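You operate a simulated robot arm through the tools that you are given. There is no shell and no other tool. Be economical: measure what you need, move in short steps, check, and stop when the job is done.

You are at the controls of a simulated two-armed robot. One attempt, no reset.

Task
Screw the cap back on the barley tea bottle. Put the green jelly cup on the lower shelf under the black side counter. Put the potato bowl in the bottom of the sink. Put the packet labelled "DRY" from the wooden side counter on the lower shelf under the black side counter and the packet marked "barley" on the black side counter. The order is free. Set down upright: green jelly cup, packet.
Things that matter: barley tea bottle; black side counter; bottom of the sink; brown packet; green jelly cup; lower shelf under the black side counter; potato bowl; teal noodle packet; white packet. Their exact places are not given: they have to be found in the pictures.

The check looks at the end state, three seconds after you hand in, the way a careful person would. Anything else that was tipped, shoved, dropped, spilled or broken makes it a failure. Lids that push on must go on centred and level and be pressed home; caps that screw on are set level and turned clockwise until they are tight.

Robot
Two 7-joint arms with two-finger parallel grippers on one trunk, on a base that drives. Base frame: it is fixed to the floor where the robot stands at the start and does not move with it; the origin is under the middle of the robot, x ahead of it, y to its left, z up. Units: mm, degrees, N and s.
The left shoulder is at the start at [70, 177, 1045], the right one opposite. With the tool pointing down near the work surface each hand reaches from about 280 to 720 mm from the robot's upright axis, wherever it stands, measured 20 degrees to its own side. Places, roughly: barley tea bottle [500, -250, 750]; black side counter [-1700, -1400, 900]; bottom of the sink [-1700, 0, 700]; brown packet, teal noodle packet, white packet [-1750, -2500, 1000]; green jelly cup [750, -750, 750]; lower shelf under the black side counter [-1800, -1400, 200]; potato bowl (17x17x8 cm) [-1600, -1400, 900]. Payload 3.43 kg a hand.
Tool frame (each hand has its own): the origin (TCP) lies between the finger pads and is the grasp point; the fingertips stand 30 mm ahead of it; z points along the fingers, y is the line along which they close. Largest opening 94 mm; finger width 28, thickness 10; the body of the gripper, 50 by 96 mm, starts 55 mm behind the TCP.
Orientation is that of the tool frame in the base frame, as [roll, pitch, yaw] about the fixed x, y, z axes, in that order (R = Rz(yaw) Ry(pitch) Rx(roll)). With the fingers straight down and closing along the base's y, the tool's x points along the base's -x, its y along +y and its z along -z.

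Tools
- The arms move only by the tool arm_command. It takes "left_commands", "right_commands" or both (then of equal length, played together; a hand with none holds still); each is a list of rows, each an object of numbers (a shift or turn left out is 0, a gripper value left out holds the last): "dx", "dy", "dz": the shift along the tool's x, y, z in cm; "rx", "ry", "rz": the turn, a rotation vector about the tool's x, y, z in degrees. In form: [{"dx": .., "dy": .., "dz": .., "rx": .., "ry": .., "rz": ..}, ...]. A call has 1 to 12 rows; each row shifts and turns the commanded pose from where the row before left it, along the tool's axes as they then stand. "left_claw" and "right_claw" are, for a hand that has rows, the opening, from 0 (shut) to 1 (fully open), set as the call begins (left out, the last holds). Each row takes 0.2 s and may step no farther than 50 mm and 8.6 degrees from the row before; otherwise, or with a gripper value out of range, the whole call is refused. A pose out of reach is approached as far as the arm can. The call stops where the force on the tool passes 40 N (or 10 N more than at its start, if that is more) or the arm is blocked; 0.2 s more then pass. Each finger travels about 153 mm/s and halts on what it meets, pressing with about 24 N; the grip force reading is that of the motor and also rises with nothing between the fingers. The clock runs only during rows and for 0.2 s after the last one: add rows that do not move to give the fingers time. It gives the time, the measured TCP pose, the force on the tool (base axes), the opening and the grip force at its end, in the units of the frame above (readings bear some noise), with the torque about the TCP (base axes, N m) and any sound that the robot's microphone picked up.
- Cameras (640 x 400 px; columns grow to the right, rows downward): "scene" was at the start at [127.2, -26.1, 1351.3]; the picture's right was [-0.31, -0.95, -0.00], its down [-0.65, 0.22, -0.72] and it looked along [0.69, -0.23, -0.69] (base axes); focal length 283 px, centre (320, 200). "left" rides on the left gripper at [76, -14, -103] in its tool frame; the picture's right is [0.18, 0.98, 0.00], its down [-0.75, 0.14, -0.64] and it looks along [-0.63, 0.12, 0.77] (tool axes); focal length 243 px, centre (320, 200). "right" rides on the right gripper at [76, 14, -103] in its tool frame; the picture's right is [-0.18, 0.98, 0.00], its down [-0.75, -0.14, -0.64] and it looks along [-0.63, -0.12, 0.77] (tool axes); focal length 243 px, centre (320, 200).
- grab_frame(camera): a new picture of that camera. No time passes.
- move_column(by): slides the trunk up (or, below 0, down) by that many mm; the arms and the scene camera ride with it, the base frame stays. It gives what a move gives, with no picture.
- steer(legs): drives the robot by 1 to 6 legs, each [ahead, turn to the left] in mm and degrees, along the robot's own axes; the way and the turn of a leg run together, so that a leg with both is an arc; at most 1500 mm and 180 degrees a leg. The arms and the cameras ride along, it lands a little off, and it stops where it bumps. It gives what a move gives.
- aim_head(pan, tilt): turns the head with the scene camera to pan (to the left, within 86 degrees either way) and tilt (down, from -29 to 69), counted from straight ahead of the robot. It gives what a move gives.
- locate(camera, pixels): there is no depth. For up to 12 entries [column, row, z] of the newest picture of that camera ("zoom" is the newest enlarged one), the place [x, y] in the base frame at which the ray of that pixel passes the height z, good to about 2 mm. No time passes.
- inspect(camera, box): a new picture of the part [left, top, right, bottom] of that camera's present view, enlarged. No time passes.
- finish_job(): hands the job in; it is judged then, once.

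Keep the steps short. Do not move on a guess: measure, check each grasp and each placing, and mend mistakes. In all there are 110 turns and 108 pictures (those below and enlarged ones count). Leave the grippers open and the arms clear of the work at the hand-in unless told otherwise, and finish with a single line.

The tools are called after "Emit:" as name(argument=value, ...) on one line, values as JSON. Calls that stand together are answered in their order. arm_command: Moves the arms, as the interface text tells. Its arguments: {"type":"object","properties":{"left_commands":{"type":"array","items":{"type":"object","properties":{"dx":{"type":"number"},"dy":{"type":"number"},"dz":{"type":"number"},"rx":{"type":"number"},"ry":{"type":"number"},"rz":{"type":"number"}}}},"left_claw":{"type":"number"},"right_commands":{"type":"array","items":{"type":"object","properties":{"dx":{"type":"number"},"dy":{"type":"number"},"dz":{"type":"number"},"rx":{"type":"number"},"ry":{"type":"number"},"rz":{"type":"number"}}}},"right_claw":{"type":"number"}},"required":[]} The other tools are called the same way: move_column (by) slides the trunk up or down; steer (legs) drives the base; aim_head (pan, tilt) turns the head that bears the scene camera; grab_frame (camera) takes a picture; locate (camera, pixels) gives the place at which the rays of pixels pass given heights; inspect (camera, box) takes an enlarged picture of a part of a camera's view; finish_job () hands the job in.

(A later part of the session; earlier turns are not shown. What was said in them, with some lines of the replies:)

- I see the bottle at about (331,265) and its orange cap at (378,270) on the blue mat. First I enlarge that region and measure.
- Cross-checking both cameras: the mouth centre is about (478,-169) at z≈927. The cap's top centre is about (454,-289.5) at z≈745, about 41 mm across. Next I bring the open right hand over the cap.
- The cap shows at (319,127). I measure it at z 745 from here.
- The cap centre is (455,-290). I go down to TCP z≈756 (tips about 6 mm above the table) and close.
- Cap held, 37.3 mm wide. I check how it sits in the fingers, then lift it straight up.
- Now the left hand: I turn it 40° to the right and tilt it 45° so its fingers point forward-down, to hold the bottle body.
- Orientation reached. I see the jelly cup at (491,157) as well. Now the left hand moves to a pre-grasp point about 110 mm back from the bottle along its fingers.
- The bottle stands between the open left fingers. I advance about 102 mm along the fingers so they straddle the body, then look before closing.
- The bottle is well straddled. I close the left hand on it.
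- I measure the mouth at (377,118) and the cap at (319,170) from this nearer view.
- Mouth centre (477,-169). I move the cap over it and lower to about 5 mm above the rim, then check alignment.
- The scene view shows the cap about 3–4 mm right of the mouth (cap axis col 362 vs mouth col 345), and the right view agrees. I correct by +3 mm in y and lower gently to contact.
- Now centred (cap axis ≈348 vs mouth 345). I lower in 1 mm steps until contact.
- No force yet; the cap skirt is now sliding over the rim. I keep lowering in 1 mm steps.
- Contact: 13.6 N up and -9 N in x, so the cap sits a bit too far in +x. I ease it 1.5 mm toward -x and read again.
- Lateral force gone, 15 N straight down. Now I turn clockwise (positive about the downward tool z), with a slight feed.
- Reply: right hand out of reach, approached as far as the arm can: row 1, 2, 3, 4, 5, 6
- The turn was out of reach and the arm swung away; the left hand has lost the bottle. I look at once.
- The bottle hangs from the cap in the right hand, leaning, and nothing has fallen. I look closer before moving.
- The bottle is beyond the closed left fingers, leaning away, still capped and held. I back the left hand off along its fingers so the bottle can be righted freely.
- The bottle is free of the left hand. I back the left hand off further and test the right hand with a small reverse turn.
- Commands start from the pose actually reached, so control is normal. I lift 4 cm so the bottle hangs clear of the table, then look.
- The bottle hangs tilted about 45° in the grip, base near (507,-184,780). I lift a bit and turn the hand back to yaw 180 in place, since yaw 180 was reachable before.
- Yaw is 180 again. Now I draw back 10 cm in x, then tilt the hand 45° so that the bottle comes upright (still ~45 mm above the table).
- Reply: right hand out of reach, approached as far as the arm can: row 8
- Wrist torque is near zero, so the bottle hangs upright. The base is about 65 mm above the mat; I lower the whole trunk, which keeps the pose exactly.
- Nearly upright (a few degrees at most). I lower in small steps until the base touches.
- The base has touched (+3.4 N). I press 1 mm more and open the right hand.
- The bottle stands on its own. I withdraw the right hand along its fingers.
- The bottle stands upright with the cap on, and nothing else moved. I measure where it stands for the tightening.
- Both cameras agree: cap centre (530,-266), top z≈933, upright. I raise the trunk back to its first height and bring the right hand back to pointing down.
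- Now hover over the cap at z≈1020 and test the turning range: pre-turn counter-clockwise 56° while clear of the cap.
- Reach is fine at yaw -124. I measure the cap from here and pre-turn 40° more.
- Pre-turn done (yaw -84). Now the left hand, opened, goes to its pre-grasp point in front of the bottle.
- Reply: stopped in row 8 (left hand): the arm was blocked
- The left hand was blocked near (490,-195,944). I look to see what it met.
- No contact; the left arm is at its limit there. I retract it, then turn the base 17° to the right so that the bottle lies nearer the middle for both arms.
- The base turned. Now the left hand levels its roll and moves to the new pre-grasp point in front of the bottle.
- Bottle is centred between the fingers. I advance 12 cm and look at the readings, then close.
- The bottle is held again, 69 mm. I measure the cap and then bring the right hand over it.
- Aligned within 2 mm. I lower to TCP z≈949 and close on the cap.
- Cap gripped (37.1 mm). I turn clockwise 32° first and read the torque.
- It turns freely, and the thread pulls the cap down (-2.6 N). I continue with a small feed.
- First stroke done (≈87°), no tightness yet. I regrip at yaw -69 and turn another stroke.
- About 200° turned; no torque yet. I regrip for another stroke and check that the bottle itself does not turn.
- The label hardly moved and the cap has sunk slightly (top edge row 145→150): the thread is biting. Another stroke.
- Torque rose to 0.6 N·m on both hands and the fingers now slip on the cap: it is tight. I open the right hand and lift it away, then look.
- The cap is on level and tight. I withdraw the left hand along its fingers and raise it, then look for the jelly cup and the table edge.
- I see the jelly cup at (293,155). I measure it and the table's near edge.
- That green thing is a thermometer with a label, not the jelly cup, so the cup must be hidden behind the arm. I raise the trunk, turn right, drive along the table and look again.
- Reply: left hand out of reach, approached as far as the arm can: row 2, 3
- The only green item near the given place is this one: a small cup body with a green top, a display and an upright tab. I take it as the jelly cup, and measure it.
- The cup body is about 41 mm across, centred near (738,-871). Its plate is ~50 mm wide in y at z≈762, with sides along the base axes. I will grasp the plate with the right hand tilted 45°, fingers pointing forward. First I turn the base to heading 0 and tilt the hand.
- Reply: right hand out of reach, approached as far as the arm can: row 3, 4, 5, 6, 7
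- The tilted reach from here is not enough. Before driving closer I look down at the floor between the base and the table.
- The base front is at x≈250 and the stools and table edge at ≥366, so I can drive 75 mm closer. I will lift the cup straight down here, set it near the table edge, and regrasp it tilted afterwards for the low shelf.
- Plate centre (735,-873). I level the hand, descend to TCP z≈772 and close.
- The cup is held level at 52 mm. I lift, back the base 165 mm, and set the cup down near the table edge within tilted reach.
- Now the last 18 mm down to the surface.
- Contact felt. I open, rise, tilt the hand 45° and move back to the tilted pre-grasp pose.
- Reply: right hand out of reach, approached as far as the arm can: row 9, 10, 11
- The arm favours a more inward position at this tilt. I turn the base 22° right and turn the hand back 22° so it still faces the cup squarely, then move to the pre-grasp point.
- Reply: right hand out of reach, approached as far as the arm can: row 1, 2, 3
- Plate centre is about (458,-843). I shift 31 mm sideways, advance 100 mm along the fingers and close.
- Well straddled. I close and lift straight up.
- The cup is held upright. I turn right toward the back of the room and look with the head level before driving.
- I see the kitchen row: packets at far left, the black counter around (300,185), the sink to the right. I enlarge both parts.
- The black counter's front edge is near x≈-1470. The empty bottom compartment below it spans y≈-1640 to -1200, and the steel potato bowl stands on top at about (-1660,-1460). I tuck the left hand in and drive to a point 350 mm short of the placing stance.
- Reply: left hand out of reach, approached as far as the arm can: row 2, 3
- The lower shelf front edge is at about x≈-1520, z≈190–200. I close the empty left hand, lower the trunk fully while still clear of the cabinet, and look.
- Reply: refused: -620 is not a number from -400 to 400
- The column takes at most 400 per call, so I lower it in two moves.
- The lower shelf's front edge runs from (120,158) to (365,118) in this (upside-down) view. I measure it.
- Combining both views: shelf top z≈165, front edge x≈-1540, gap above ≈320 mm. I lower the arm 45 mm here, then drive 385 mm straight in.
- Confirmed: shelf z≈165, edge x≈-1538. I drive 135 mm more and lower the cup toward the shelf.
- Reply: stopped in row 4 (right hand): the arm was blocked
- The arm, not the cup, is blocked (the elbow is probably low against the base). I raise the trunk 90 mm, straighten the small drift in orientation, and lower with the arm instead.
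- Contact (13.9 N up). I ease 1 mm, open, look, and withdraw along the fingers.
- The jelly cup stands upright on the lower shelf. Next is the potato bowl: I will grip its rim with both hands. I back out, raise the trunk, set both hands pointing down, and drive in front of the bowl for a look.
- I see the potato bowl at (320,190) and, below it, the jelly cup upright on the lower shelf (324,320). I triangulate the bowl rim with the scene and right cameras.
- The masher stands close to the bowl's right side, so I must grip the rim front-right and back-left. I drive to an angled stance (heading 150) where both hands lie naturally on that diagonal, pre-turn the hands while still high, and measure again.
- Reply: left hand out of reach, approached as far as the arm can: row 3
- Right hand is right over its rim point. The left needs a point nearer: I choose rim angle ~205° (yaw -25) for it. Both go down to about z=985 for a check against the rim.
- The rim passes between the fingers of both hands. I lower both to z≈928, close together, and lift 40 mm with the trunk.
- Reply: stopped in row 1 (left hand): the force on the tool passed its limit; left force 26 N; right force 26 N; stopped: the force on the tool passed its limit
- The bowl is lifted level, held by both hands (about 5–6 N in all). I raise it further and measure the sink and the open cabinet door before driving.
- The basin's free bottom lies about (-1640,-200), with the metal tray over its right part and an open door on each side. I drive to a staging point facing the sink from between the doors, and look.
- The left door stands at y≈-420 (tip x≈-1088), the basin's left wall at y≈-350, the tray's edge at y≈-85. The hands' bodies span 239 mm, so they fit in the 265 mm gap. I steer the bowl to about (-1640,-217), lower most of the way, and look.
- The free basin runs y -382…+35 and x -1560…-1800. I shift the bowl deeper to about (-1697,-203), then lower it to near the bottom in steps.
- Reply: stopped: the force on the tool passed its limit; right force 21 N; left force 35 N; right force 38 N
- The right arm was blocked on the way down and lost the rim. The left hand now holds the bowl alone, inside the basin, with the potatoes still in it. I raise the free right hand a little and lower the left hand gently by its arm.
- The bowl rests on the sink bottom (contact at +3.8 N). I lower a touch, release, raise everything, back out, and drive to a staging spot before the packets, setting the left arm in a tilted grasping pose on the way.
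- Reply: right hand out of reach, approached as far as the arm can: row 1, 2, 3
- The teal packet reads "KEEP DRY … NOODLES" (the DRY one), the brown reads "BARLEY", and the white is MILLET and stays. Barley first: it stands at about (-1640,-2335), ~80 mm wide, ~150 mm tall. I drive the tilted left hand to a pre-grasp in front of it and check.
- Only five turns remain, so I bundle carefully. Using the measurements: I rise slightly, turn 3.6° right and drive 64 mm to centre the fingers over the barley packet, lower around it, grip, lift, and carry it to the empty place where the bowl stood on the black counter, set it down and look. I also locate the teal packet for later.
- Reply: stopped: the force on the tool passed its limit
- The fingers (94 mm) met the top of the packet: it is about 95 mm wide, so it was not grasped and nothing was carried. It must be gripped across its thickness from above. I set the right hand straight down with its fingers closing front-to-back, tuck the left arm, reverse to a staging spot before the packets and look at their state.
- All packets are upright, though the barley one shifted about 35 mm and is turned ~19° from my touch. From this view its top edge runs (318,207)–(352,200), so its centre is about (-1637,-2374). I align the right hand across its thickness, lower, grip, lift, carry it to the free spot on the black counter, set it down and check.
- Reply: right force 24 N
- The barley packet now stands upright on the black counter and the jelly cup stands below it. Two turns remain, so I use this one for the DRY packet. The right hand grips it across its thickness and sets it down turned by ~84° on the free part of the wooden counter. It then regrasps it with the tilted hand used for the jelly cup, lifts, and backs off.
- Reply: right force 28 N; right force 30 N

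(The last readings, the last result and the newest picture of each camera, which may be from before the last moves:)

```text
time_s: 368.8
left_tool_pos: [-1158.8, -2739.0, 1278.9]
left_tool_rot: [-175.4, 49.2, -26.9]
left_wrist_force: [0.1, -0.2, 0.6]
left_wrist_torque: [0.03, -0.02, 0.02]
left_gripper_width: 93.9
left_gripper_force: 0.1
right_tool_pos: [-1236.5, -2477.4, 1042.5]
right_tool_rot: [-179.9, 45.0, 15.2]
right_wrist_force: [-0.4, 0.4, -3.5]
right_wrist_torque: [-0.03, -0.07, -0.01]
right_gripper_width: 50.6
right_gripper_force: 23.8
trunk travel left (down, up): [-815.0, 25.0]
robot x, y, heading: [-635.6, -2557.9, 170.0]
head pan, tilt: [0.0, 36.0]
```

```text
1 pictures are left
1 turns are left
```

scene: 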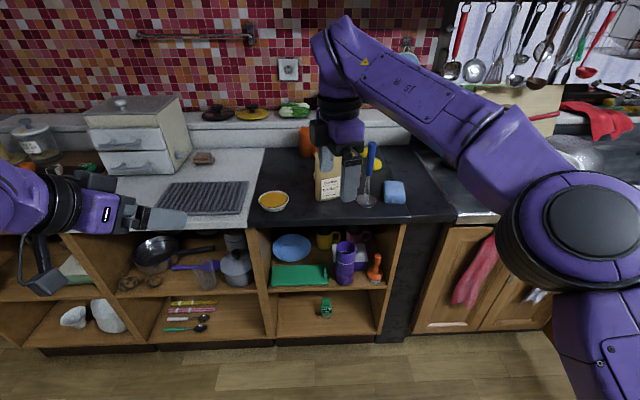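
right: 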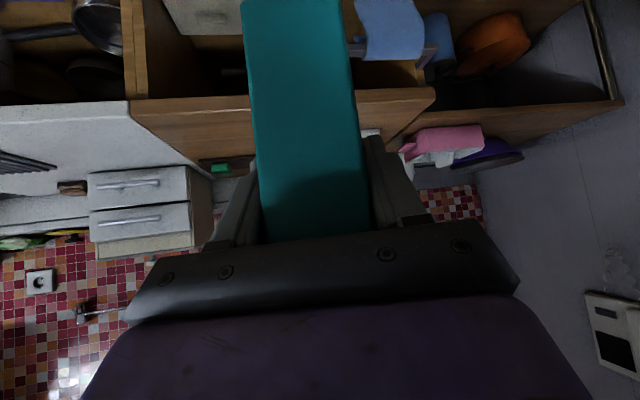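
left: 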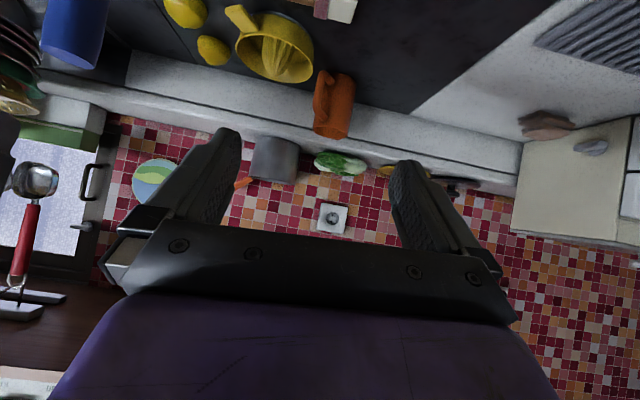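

The DRY packet is held upright in the tilted grip (50 mm, 3.5 N). This is the last turn. I tuck the left arm, drive to the shelf stance and lower to just above shelf height. Then I go in left of the jelly cup at y≈-1550, set the packet down, release, back out, open both hands and hand in.

Emit:
arm_command(left_commands=[{"dx": 2.33, "dy": -1.6, "dz": -2.68}, {"dx": 2.33, "dy": -1.6, "dz": -2.68}, {"dx": 2.33, "dy": -1.6, "dz": -2.68}, {"dx": 2.33, "dy": -1.6, "dz": -2.68}, {}], left_claw=0)

Emit:
steer(legs=[[0, -76], [706, 0], [0, 66]])

Emit:
move_column(by=-400)

Emit:
move_column(by=-277)

Emit:
arm_command(right_commands=[{"dx": 1.6, "dz": 1.6}, {"dx": 1.6, "dz": 1.6}, {"dx": 1.6, "dz": 1.6}, {}])

Emit:
steer(legs=[[353, 0]])

Emit:
arm_command(right_commands=[{"dx": 0.85, "dz": 0.85}, {"dx": 0.85, "dz": 0.85}, {"dx": 0.4, "dz": 0.4}, {}])

Emit:
arm_command(right_commands=[{}, {}, {}, {"dz": -3}, {"dz": -4}, {"dz": -4}, {}], right_claw=0.72)

Emit:
steer(legs=[[-350, 0]])

Emit:
move_column(by=300)

Emit:
arm_command(left_commands=[{}, {}, {}], right_commands=[{}, {}, {}], left_claw=1, right_claw=1)

Emit:
finish_job()

```text
time_s: 370.0
left_tool_pos: [-1023.7, -2761.7, 1307.8]
left_tool_rot: [-175.3, 48.9, -27.0]
left_wrist_force: [0.7, -0.2, 0.5]
left_wrist_torque: [-0.02, -0.02, 0.03]
left_gripper_width: 0.1
left_gripper_force: 24.1
left hand out of reach, approached as far as the arm can: row 3, 4
right_tool_pos: [-1235.6, -2475.6, 1043.2]
right_tool_rot: [-179.9, 45.0, 15.3]
right_wrist_force: [0.7, 0.0, -3.9]
right_wrist_torque: [0.01, -0.06, 0.04]
right_gripper_width: 50.1
right_gripper_force: 23.7
trunk travel left (down, up): [-815.0, 25.0]
robot x, y, heading: [-639.3, -2554.5, 170.0]
head pan, tilt: [0.0, 36.0]
```

```text
time_s: 380.0
left_tool_pos: [-1098.2, -1991.2, 1308.5]
left_tool_rot: [-175.4, 49.0, -37.1]
left_wrist_force: [0.8, 0.1, -0.8]
left_wrist_torque: [-0.04, 0.02, 0.03]
left_gripper_width: 0.0
left_gripper_force: 24.2
right_tool_pos: [-1257.4, -1673.7, 1043.4]
right_tool_rot: [-179.9, 45.0, 5.1]
right_wrist_force: [-0.4, 0.4, -3.8]
right_wrist_torque: [-0.02, -0.04, -0.01]
right_gripper_width: 50.1
right_gripper_force: 24.1
trunk travel left (down, up): [-815.0, 25.0]
robot x, y, heading: [-684.6, -1860.2, 159.9]
head pan, tilt: [0.0, 36.0]
```

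```text
time_s: 383.8
left_tool_pos: [-1098.2, -1991.5, 907.3]
left_tool_rot: [-175.4, 49.0, -37.0]
left_wrist_force: [0.2, 0.1, 0.6]
left_wrist_torque: [0.01, 0.03, -0.01]
left_gripper_width: 0.0
left_gripper_force: 24.7
right_tool_pos: [-1257.6, -1673.9, 644.4]
right_tool_rot: [-179.8, 44.9, 5.1]
right_wrist_force: [0.1, 0.5, -2.9]
right_wrist_torque: [0.01, -0.04, -0.02]
right_gripper_width: 50.2
right_gripper_force: 24.2
trunk travel left (down, up): [-415.0, 425.0]
robot x, y, heading: [-686.4, -1851.3, 159.5]
head pan, tilt: [0.0, 36.0]
```

```text
time_s: 386.6
left_tool_pos: [-1098.2, -1991.6, 631.0]
left_tool_rot: [-175.4, 49.0, -37.1]
left_wrist_force: [-0.8, -0.1, -0.1]
left_wrist_torque: [0.01, 0.02, -0.03]
left_gripper_width: 0.0
left_gripper_force: 24.5
right_tool_pos: [-1256.3, -1672.7, 366.3]
right_tool_rot: [-179.9, 44.9, 5.2]
right_wrist_force: [-0.2, -0.1, -3.7]
right_wrist_torque: [-0.05, -0.06, -0.03]
right_gripper_width: 50.3
right_gripper_force: 23.3
trunk travel left (down, up): [-138.0, 702.0]
robot x, y, heading: [-687.3, -1857.3, 160.1]
head pan, tilt: [0.0, 36.0]
```

```text
time_s: 387.6
left_tool_pos: [-1097.0, -1991.0, 630.1]
left_tool_rot: [-175.3, 49.0, -37.0]
left_wrist_force: [-0.6, -0.5, -0.2]
left_wrist_torque: [0.01, -0.04, -0.01]
left_gripper_width: 0.0
left_gripper_force: 24.0
right_tool_pos: [-1255.8, -1674.0, 298.9]
right_tool_rot: [-179.9, 44.9, 5.0]
right_wrist_force: [-1.1, 0.1, -2.6]
right_wrist_torque: [-0.02, -0.05, -0.01]
right_gripper_width: 50.2
right_gripper_force: 24.0
trunk travel left (down, up): [-138.0, 702.0]
robot x, y, heading: [-685.1, -1855.8, 160.0]
head pan, tilt: [0.0, 36.0]
```

```text
time_s: 389.9
left_tool_pos: [-1425.9, -1872.3, 630.6]
left_tool_rot: [-175.4, 49.0, -37.0]
left_wrist_force: [-0.4, 0.2, 0.1]
left_wrist_torque: [-0.04, 0.02, 0.02]
left_gripper_width: 0.0
left_gripper_force: 23.5
right_tool_pos: [-1585.7, -1554.4, 298.6]
right_tool_rot: [-179.9, 45.0, 5.3]
right_wrist_force: [-0.2, 0.2, -2.5]
right_wrist_torque: [0.01, -0.06, 0.03]
right_gripper_width: 50.1
right_gripper_force: 23.9
trunk travel left (down, up): [-138.0, 702.0]
robot x, y, heading: [-1015.1, -1735.0, 159.8]
head pan, tilt: [0.0, 36.0]
```

```text
time_s: 390.9
left_tool_pos: [-1427.0, -1871.2, 630.5]
left_tool_rot: [-175.3, 48.9, -37.0]
left_wrist_force: [0.1, 0.3, -0.1]
left_wrist_torque: [-0.03, 0.0, -0.01]
left_gripper_width: 0.0
left_gripper_force: 24.4
right_tool_pos: [-1586.0, -1554.1, 269.0]
right_tool_rot: [-179.8, 45.0, 5.3]
right_wrist_force: [-0.1, 0.3, -3.2]
right_wrist_torque: [0.0, -0.03, 0.01]
right_gripper_width: 50.5
right_gripper_force: 23.5
trunk travel left (down, up): [-138.0, 702.0]
robot x, y, heading: [-1015.0, -1732.1, 160.1]
head pan, tilt: [0.0, 36.0]
```

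```text
time_s: 392.5
left_tool_pos: [-1427.0, -1871.4, 630.6]
left_tool_rot: [-175.3, 49.0, -36.9]
left_wrist_force: [0.4, 0.0, 0.2]
left_wrist_torque: [-0.02, 0.01, -0.01]
left_gripper_width: 0.0
left_gripper_force: 23.9
right_tool_pos: [-1507.7, -1546.2, 348.8]
right_tool_rot: [-179.8, 45.0, 5.3]
right_wrist_force: [-0.3, -1.0, -0.9]
right_wrist_torque: [0.0, 0.01, 0.0]
right_gripper_width: 67.5
right_gripper_force: 0.1
trunk travel left (down, up): [-138.0, 702.0]
robot x, y, heading: [-1015.9, -1732.3, 159.9]
head pan, tilt: [0.0, 36.0]
```

```text
time_s: 394.8
left_tool_pos: [-1105.9, -1988.5, 631.0]
left_tool_rot: [-175.3, 48.9, -37.1]
left_wrist_force: [0.3, 0.7, 0.2]
left_wrist_torque: [-0.06, -0.03, 0.0]
left_gripper_width: 0.0
left_gripper_force: 24.2
right_tool_pos: [-1186.5, -1663.4, 349.7]
right_tool_rot: [-179.9, 45.1, 5.2]
right_wrist_force: [-0.2, -0.4, -0.3]
right_wrist_torque: [0.0, 0.0, 0.02]
right_gripper_width: 67.6
right_gripper_force: 0.0
trunk travel left (down, up): [-138.0, 702.0]
robot x, y, heading: [-692.4, -1854.1, 159.9]
head pan, tilt: [0.0, 36.0]
```

```text
time_s: 397.8
left_tool_pos: [-1105.7, -1988.3, 930.9]
left_tool_rot: [-175.4, 49.0, -37.1]
left_wrist_force: [-0.4, 0.0, 0.2]
left_wrist_torque: [-0.03, -0.04, -0.02]
left_gripper_width: 0.1
left_gripper_force: 24.0
right_tool_pos: [-1186.7, -1663.7, 647.0]
right_tool_rot: [-179.9, 45.0, 5.2]
right_wrist_force: [-1.2, 0.7, 0.6]
right_wrist_torque: [0.0, -0.01, 0.0]
right_gripper_width: 67.7
right_gripper_force: 0.0
trunk travel left (down, up): [-438.0, 402.0]
robot x, y, heading: [-691.9, -1854.5, 159.7]
head pan, tilt: [0.0, 36.0]
```

```text
time_s: 398.6
left_tool_pos: [-1106.2, -1988.3, 931.2]
left_tool_rot: [-175.3, 49.0, -37.2]
left_wrist_force: [-0.3, -0.1, -0.5]
left_wrist_torque: [0.0, 0.0, 0.02]
left_gripper_width: 94.0
left_gripper_force: 0.0
right_tool_pos: [-1187.6, -1663.5, 650.2]
right_tool_rot: [-179.9, 45.0, 5.3]
right_wrist_force: [-0.1, 0.8, 0.6]
right_wrist_torque: [0.02, -0.01, 0.01]
right_gripper_width: 94.2
right_gripper_force: 0.1
trunk travel left (down, up): [-438.0, 402.0]
robot x, y, heading: [-693.3, -1849.0, 159.8]
head pan, tilt: [0.0, 36.0]
```

```text
The job is handed in.
```

Handed in with the cap tight, the jelly cup on the lower shelf, the potato bowl in the sink and the barley packet on the black counter, but the DRY packet was released on the lower shelf with no contact felt and no final picture, so its standing upright is unconfirmed, and I took the green cup with a "50.0 °C" display to be the jelly cup.
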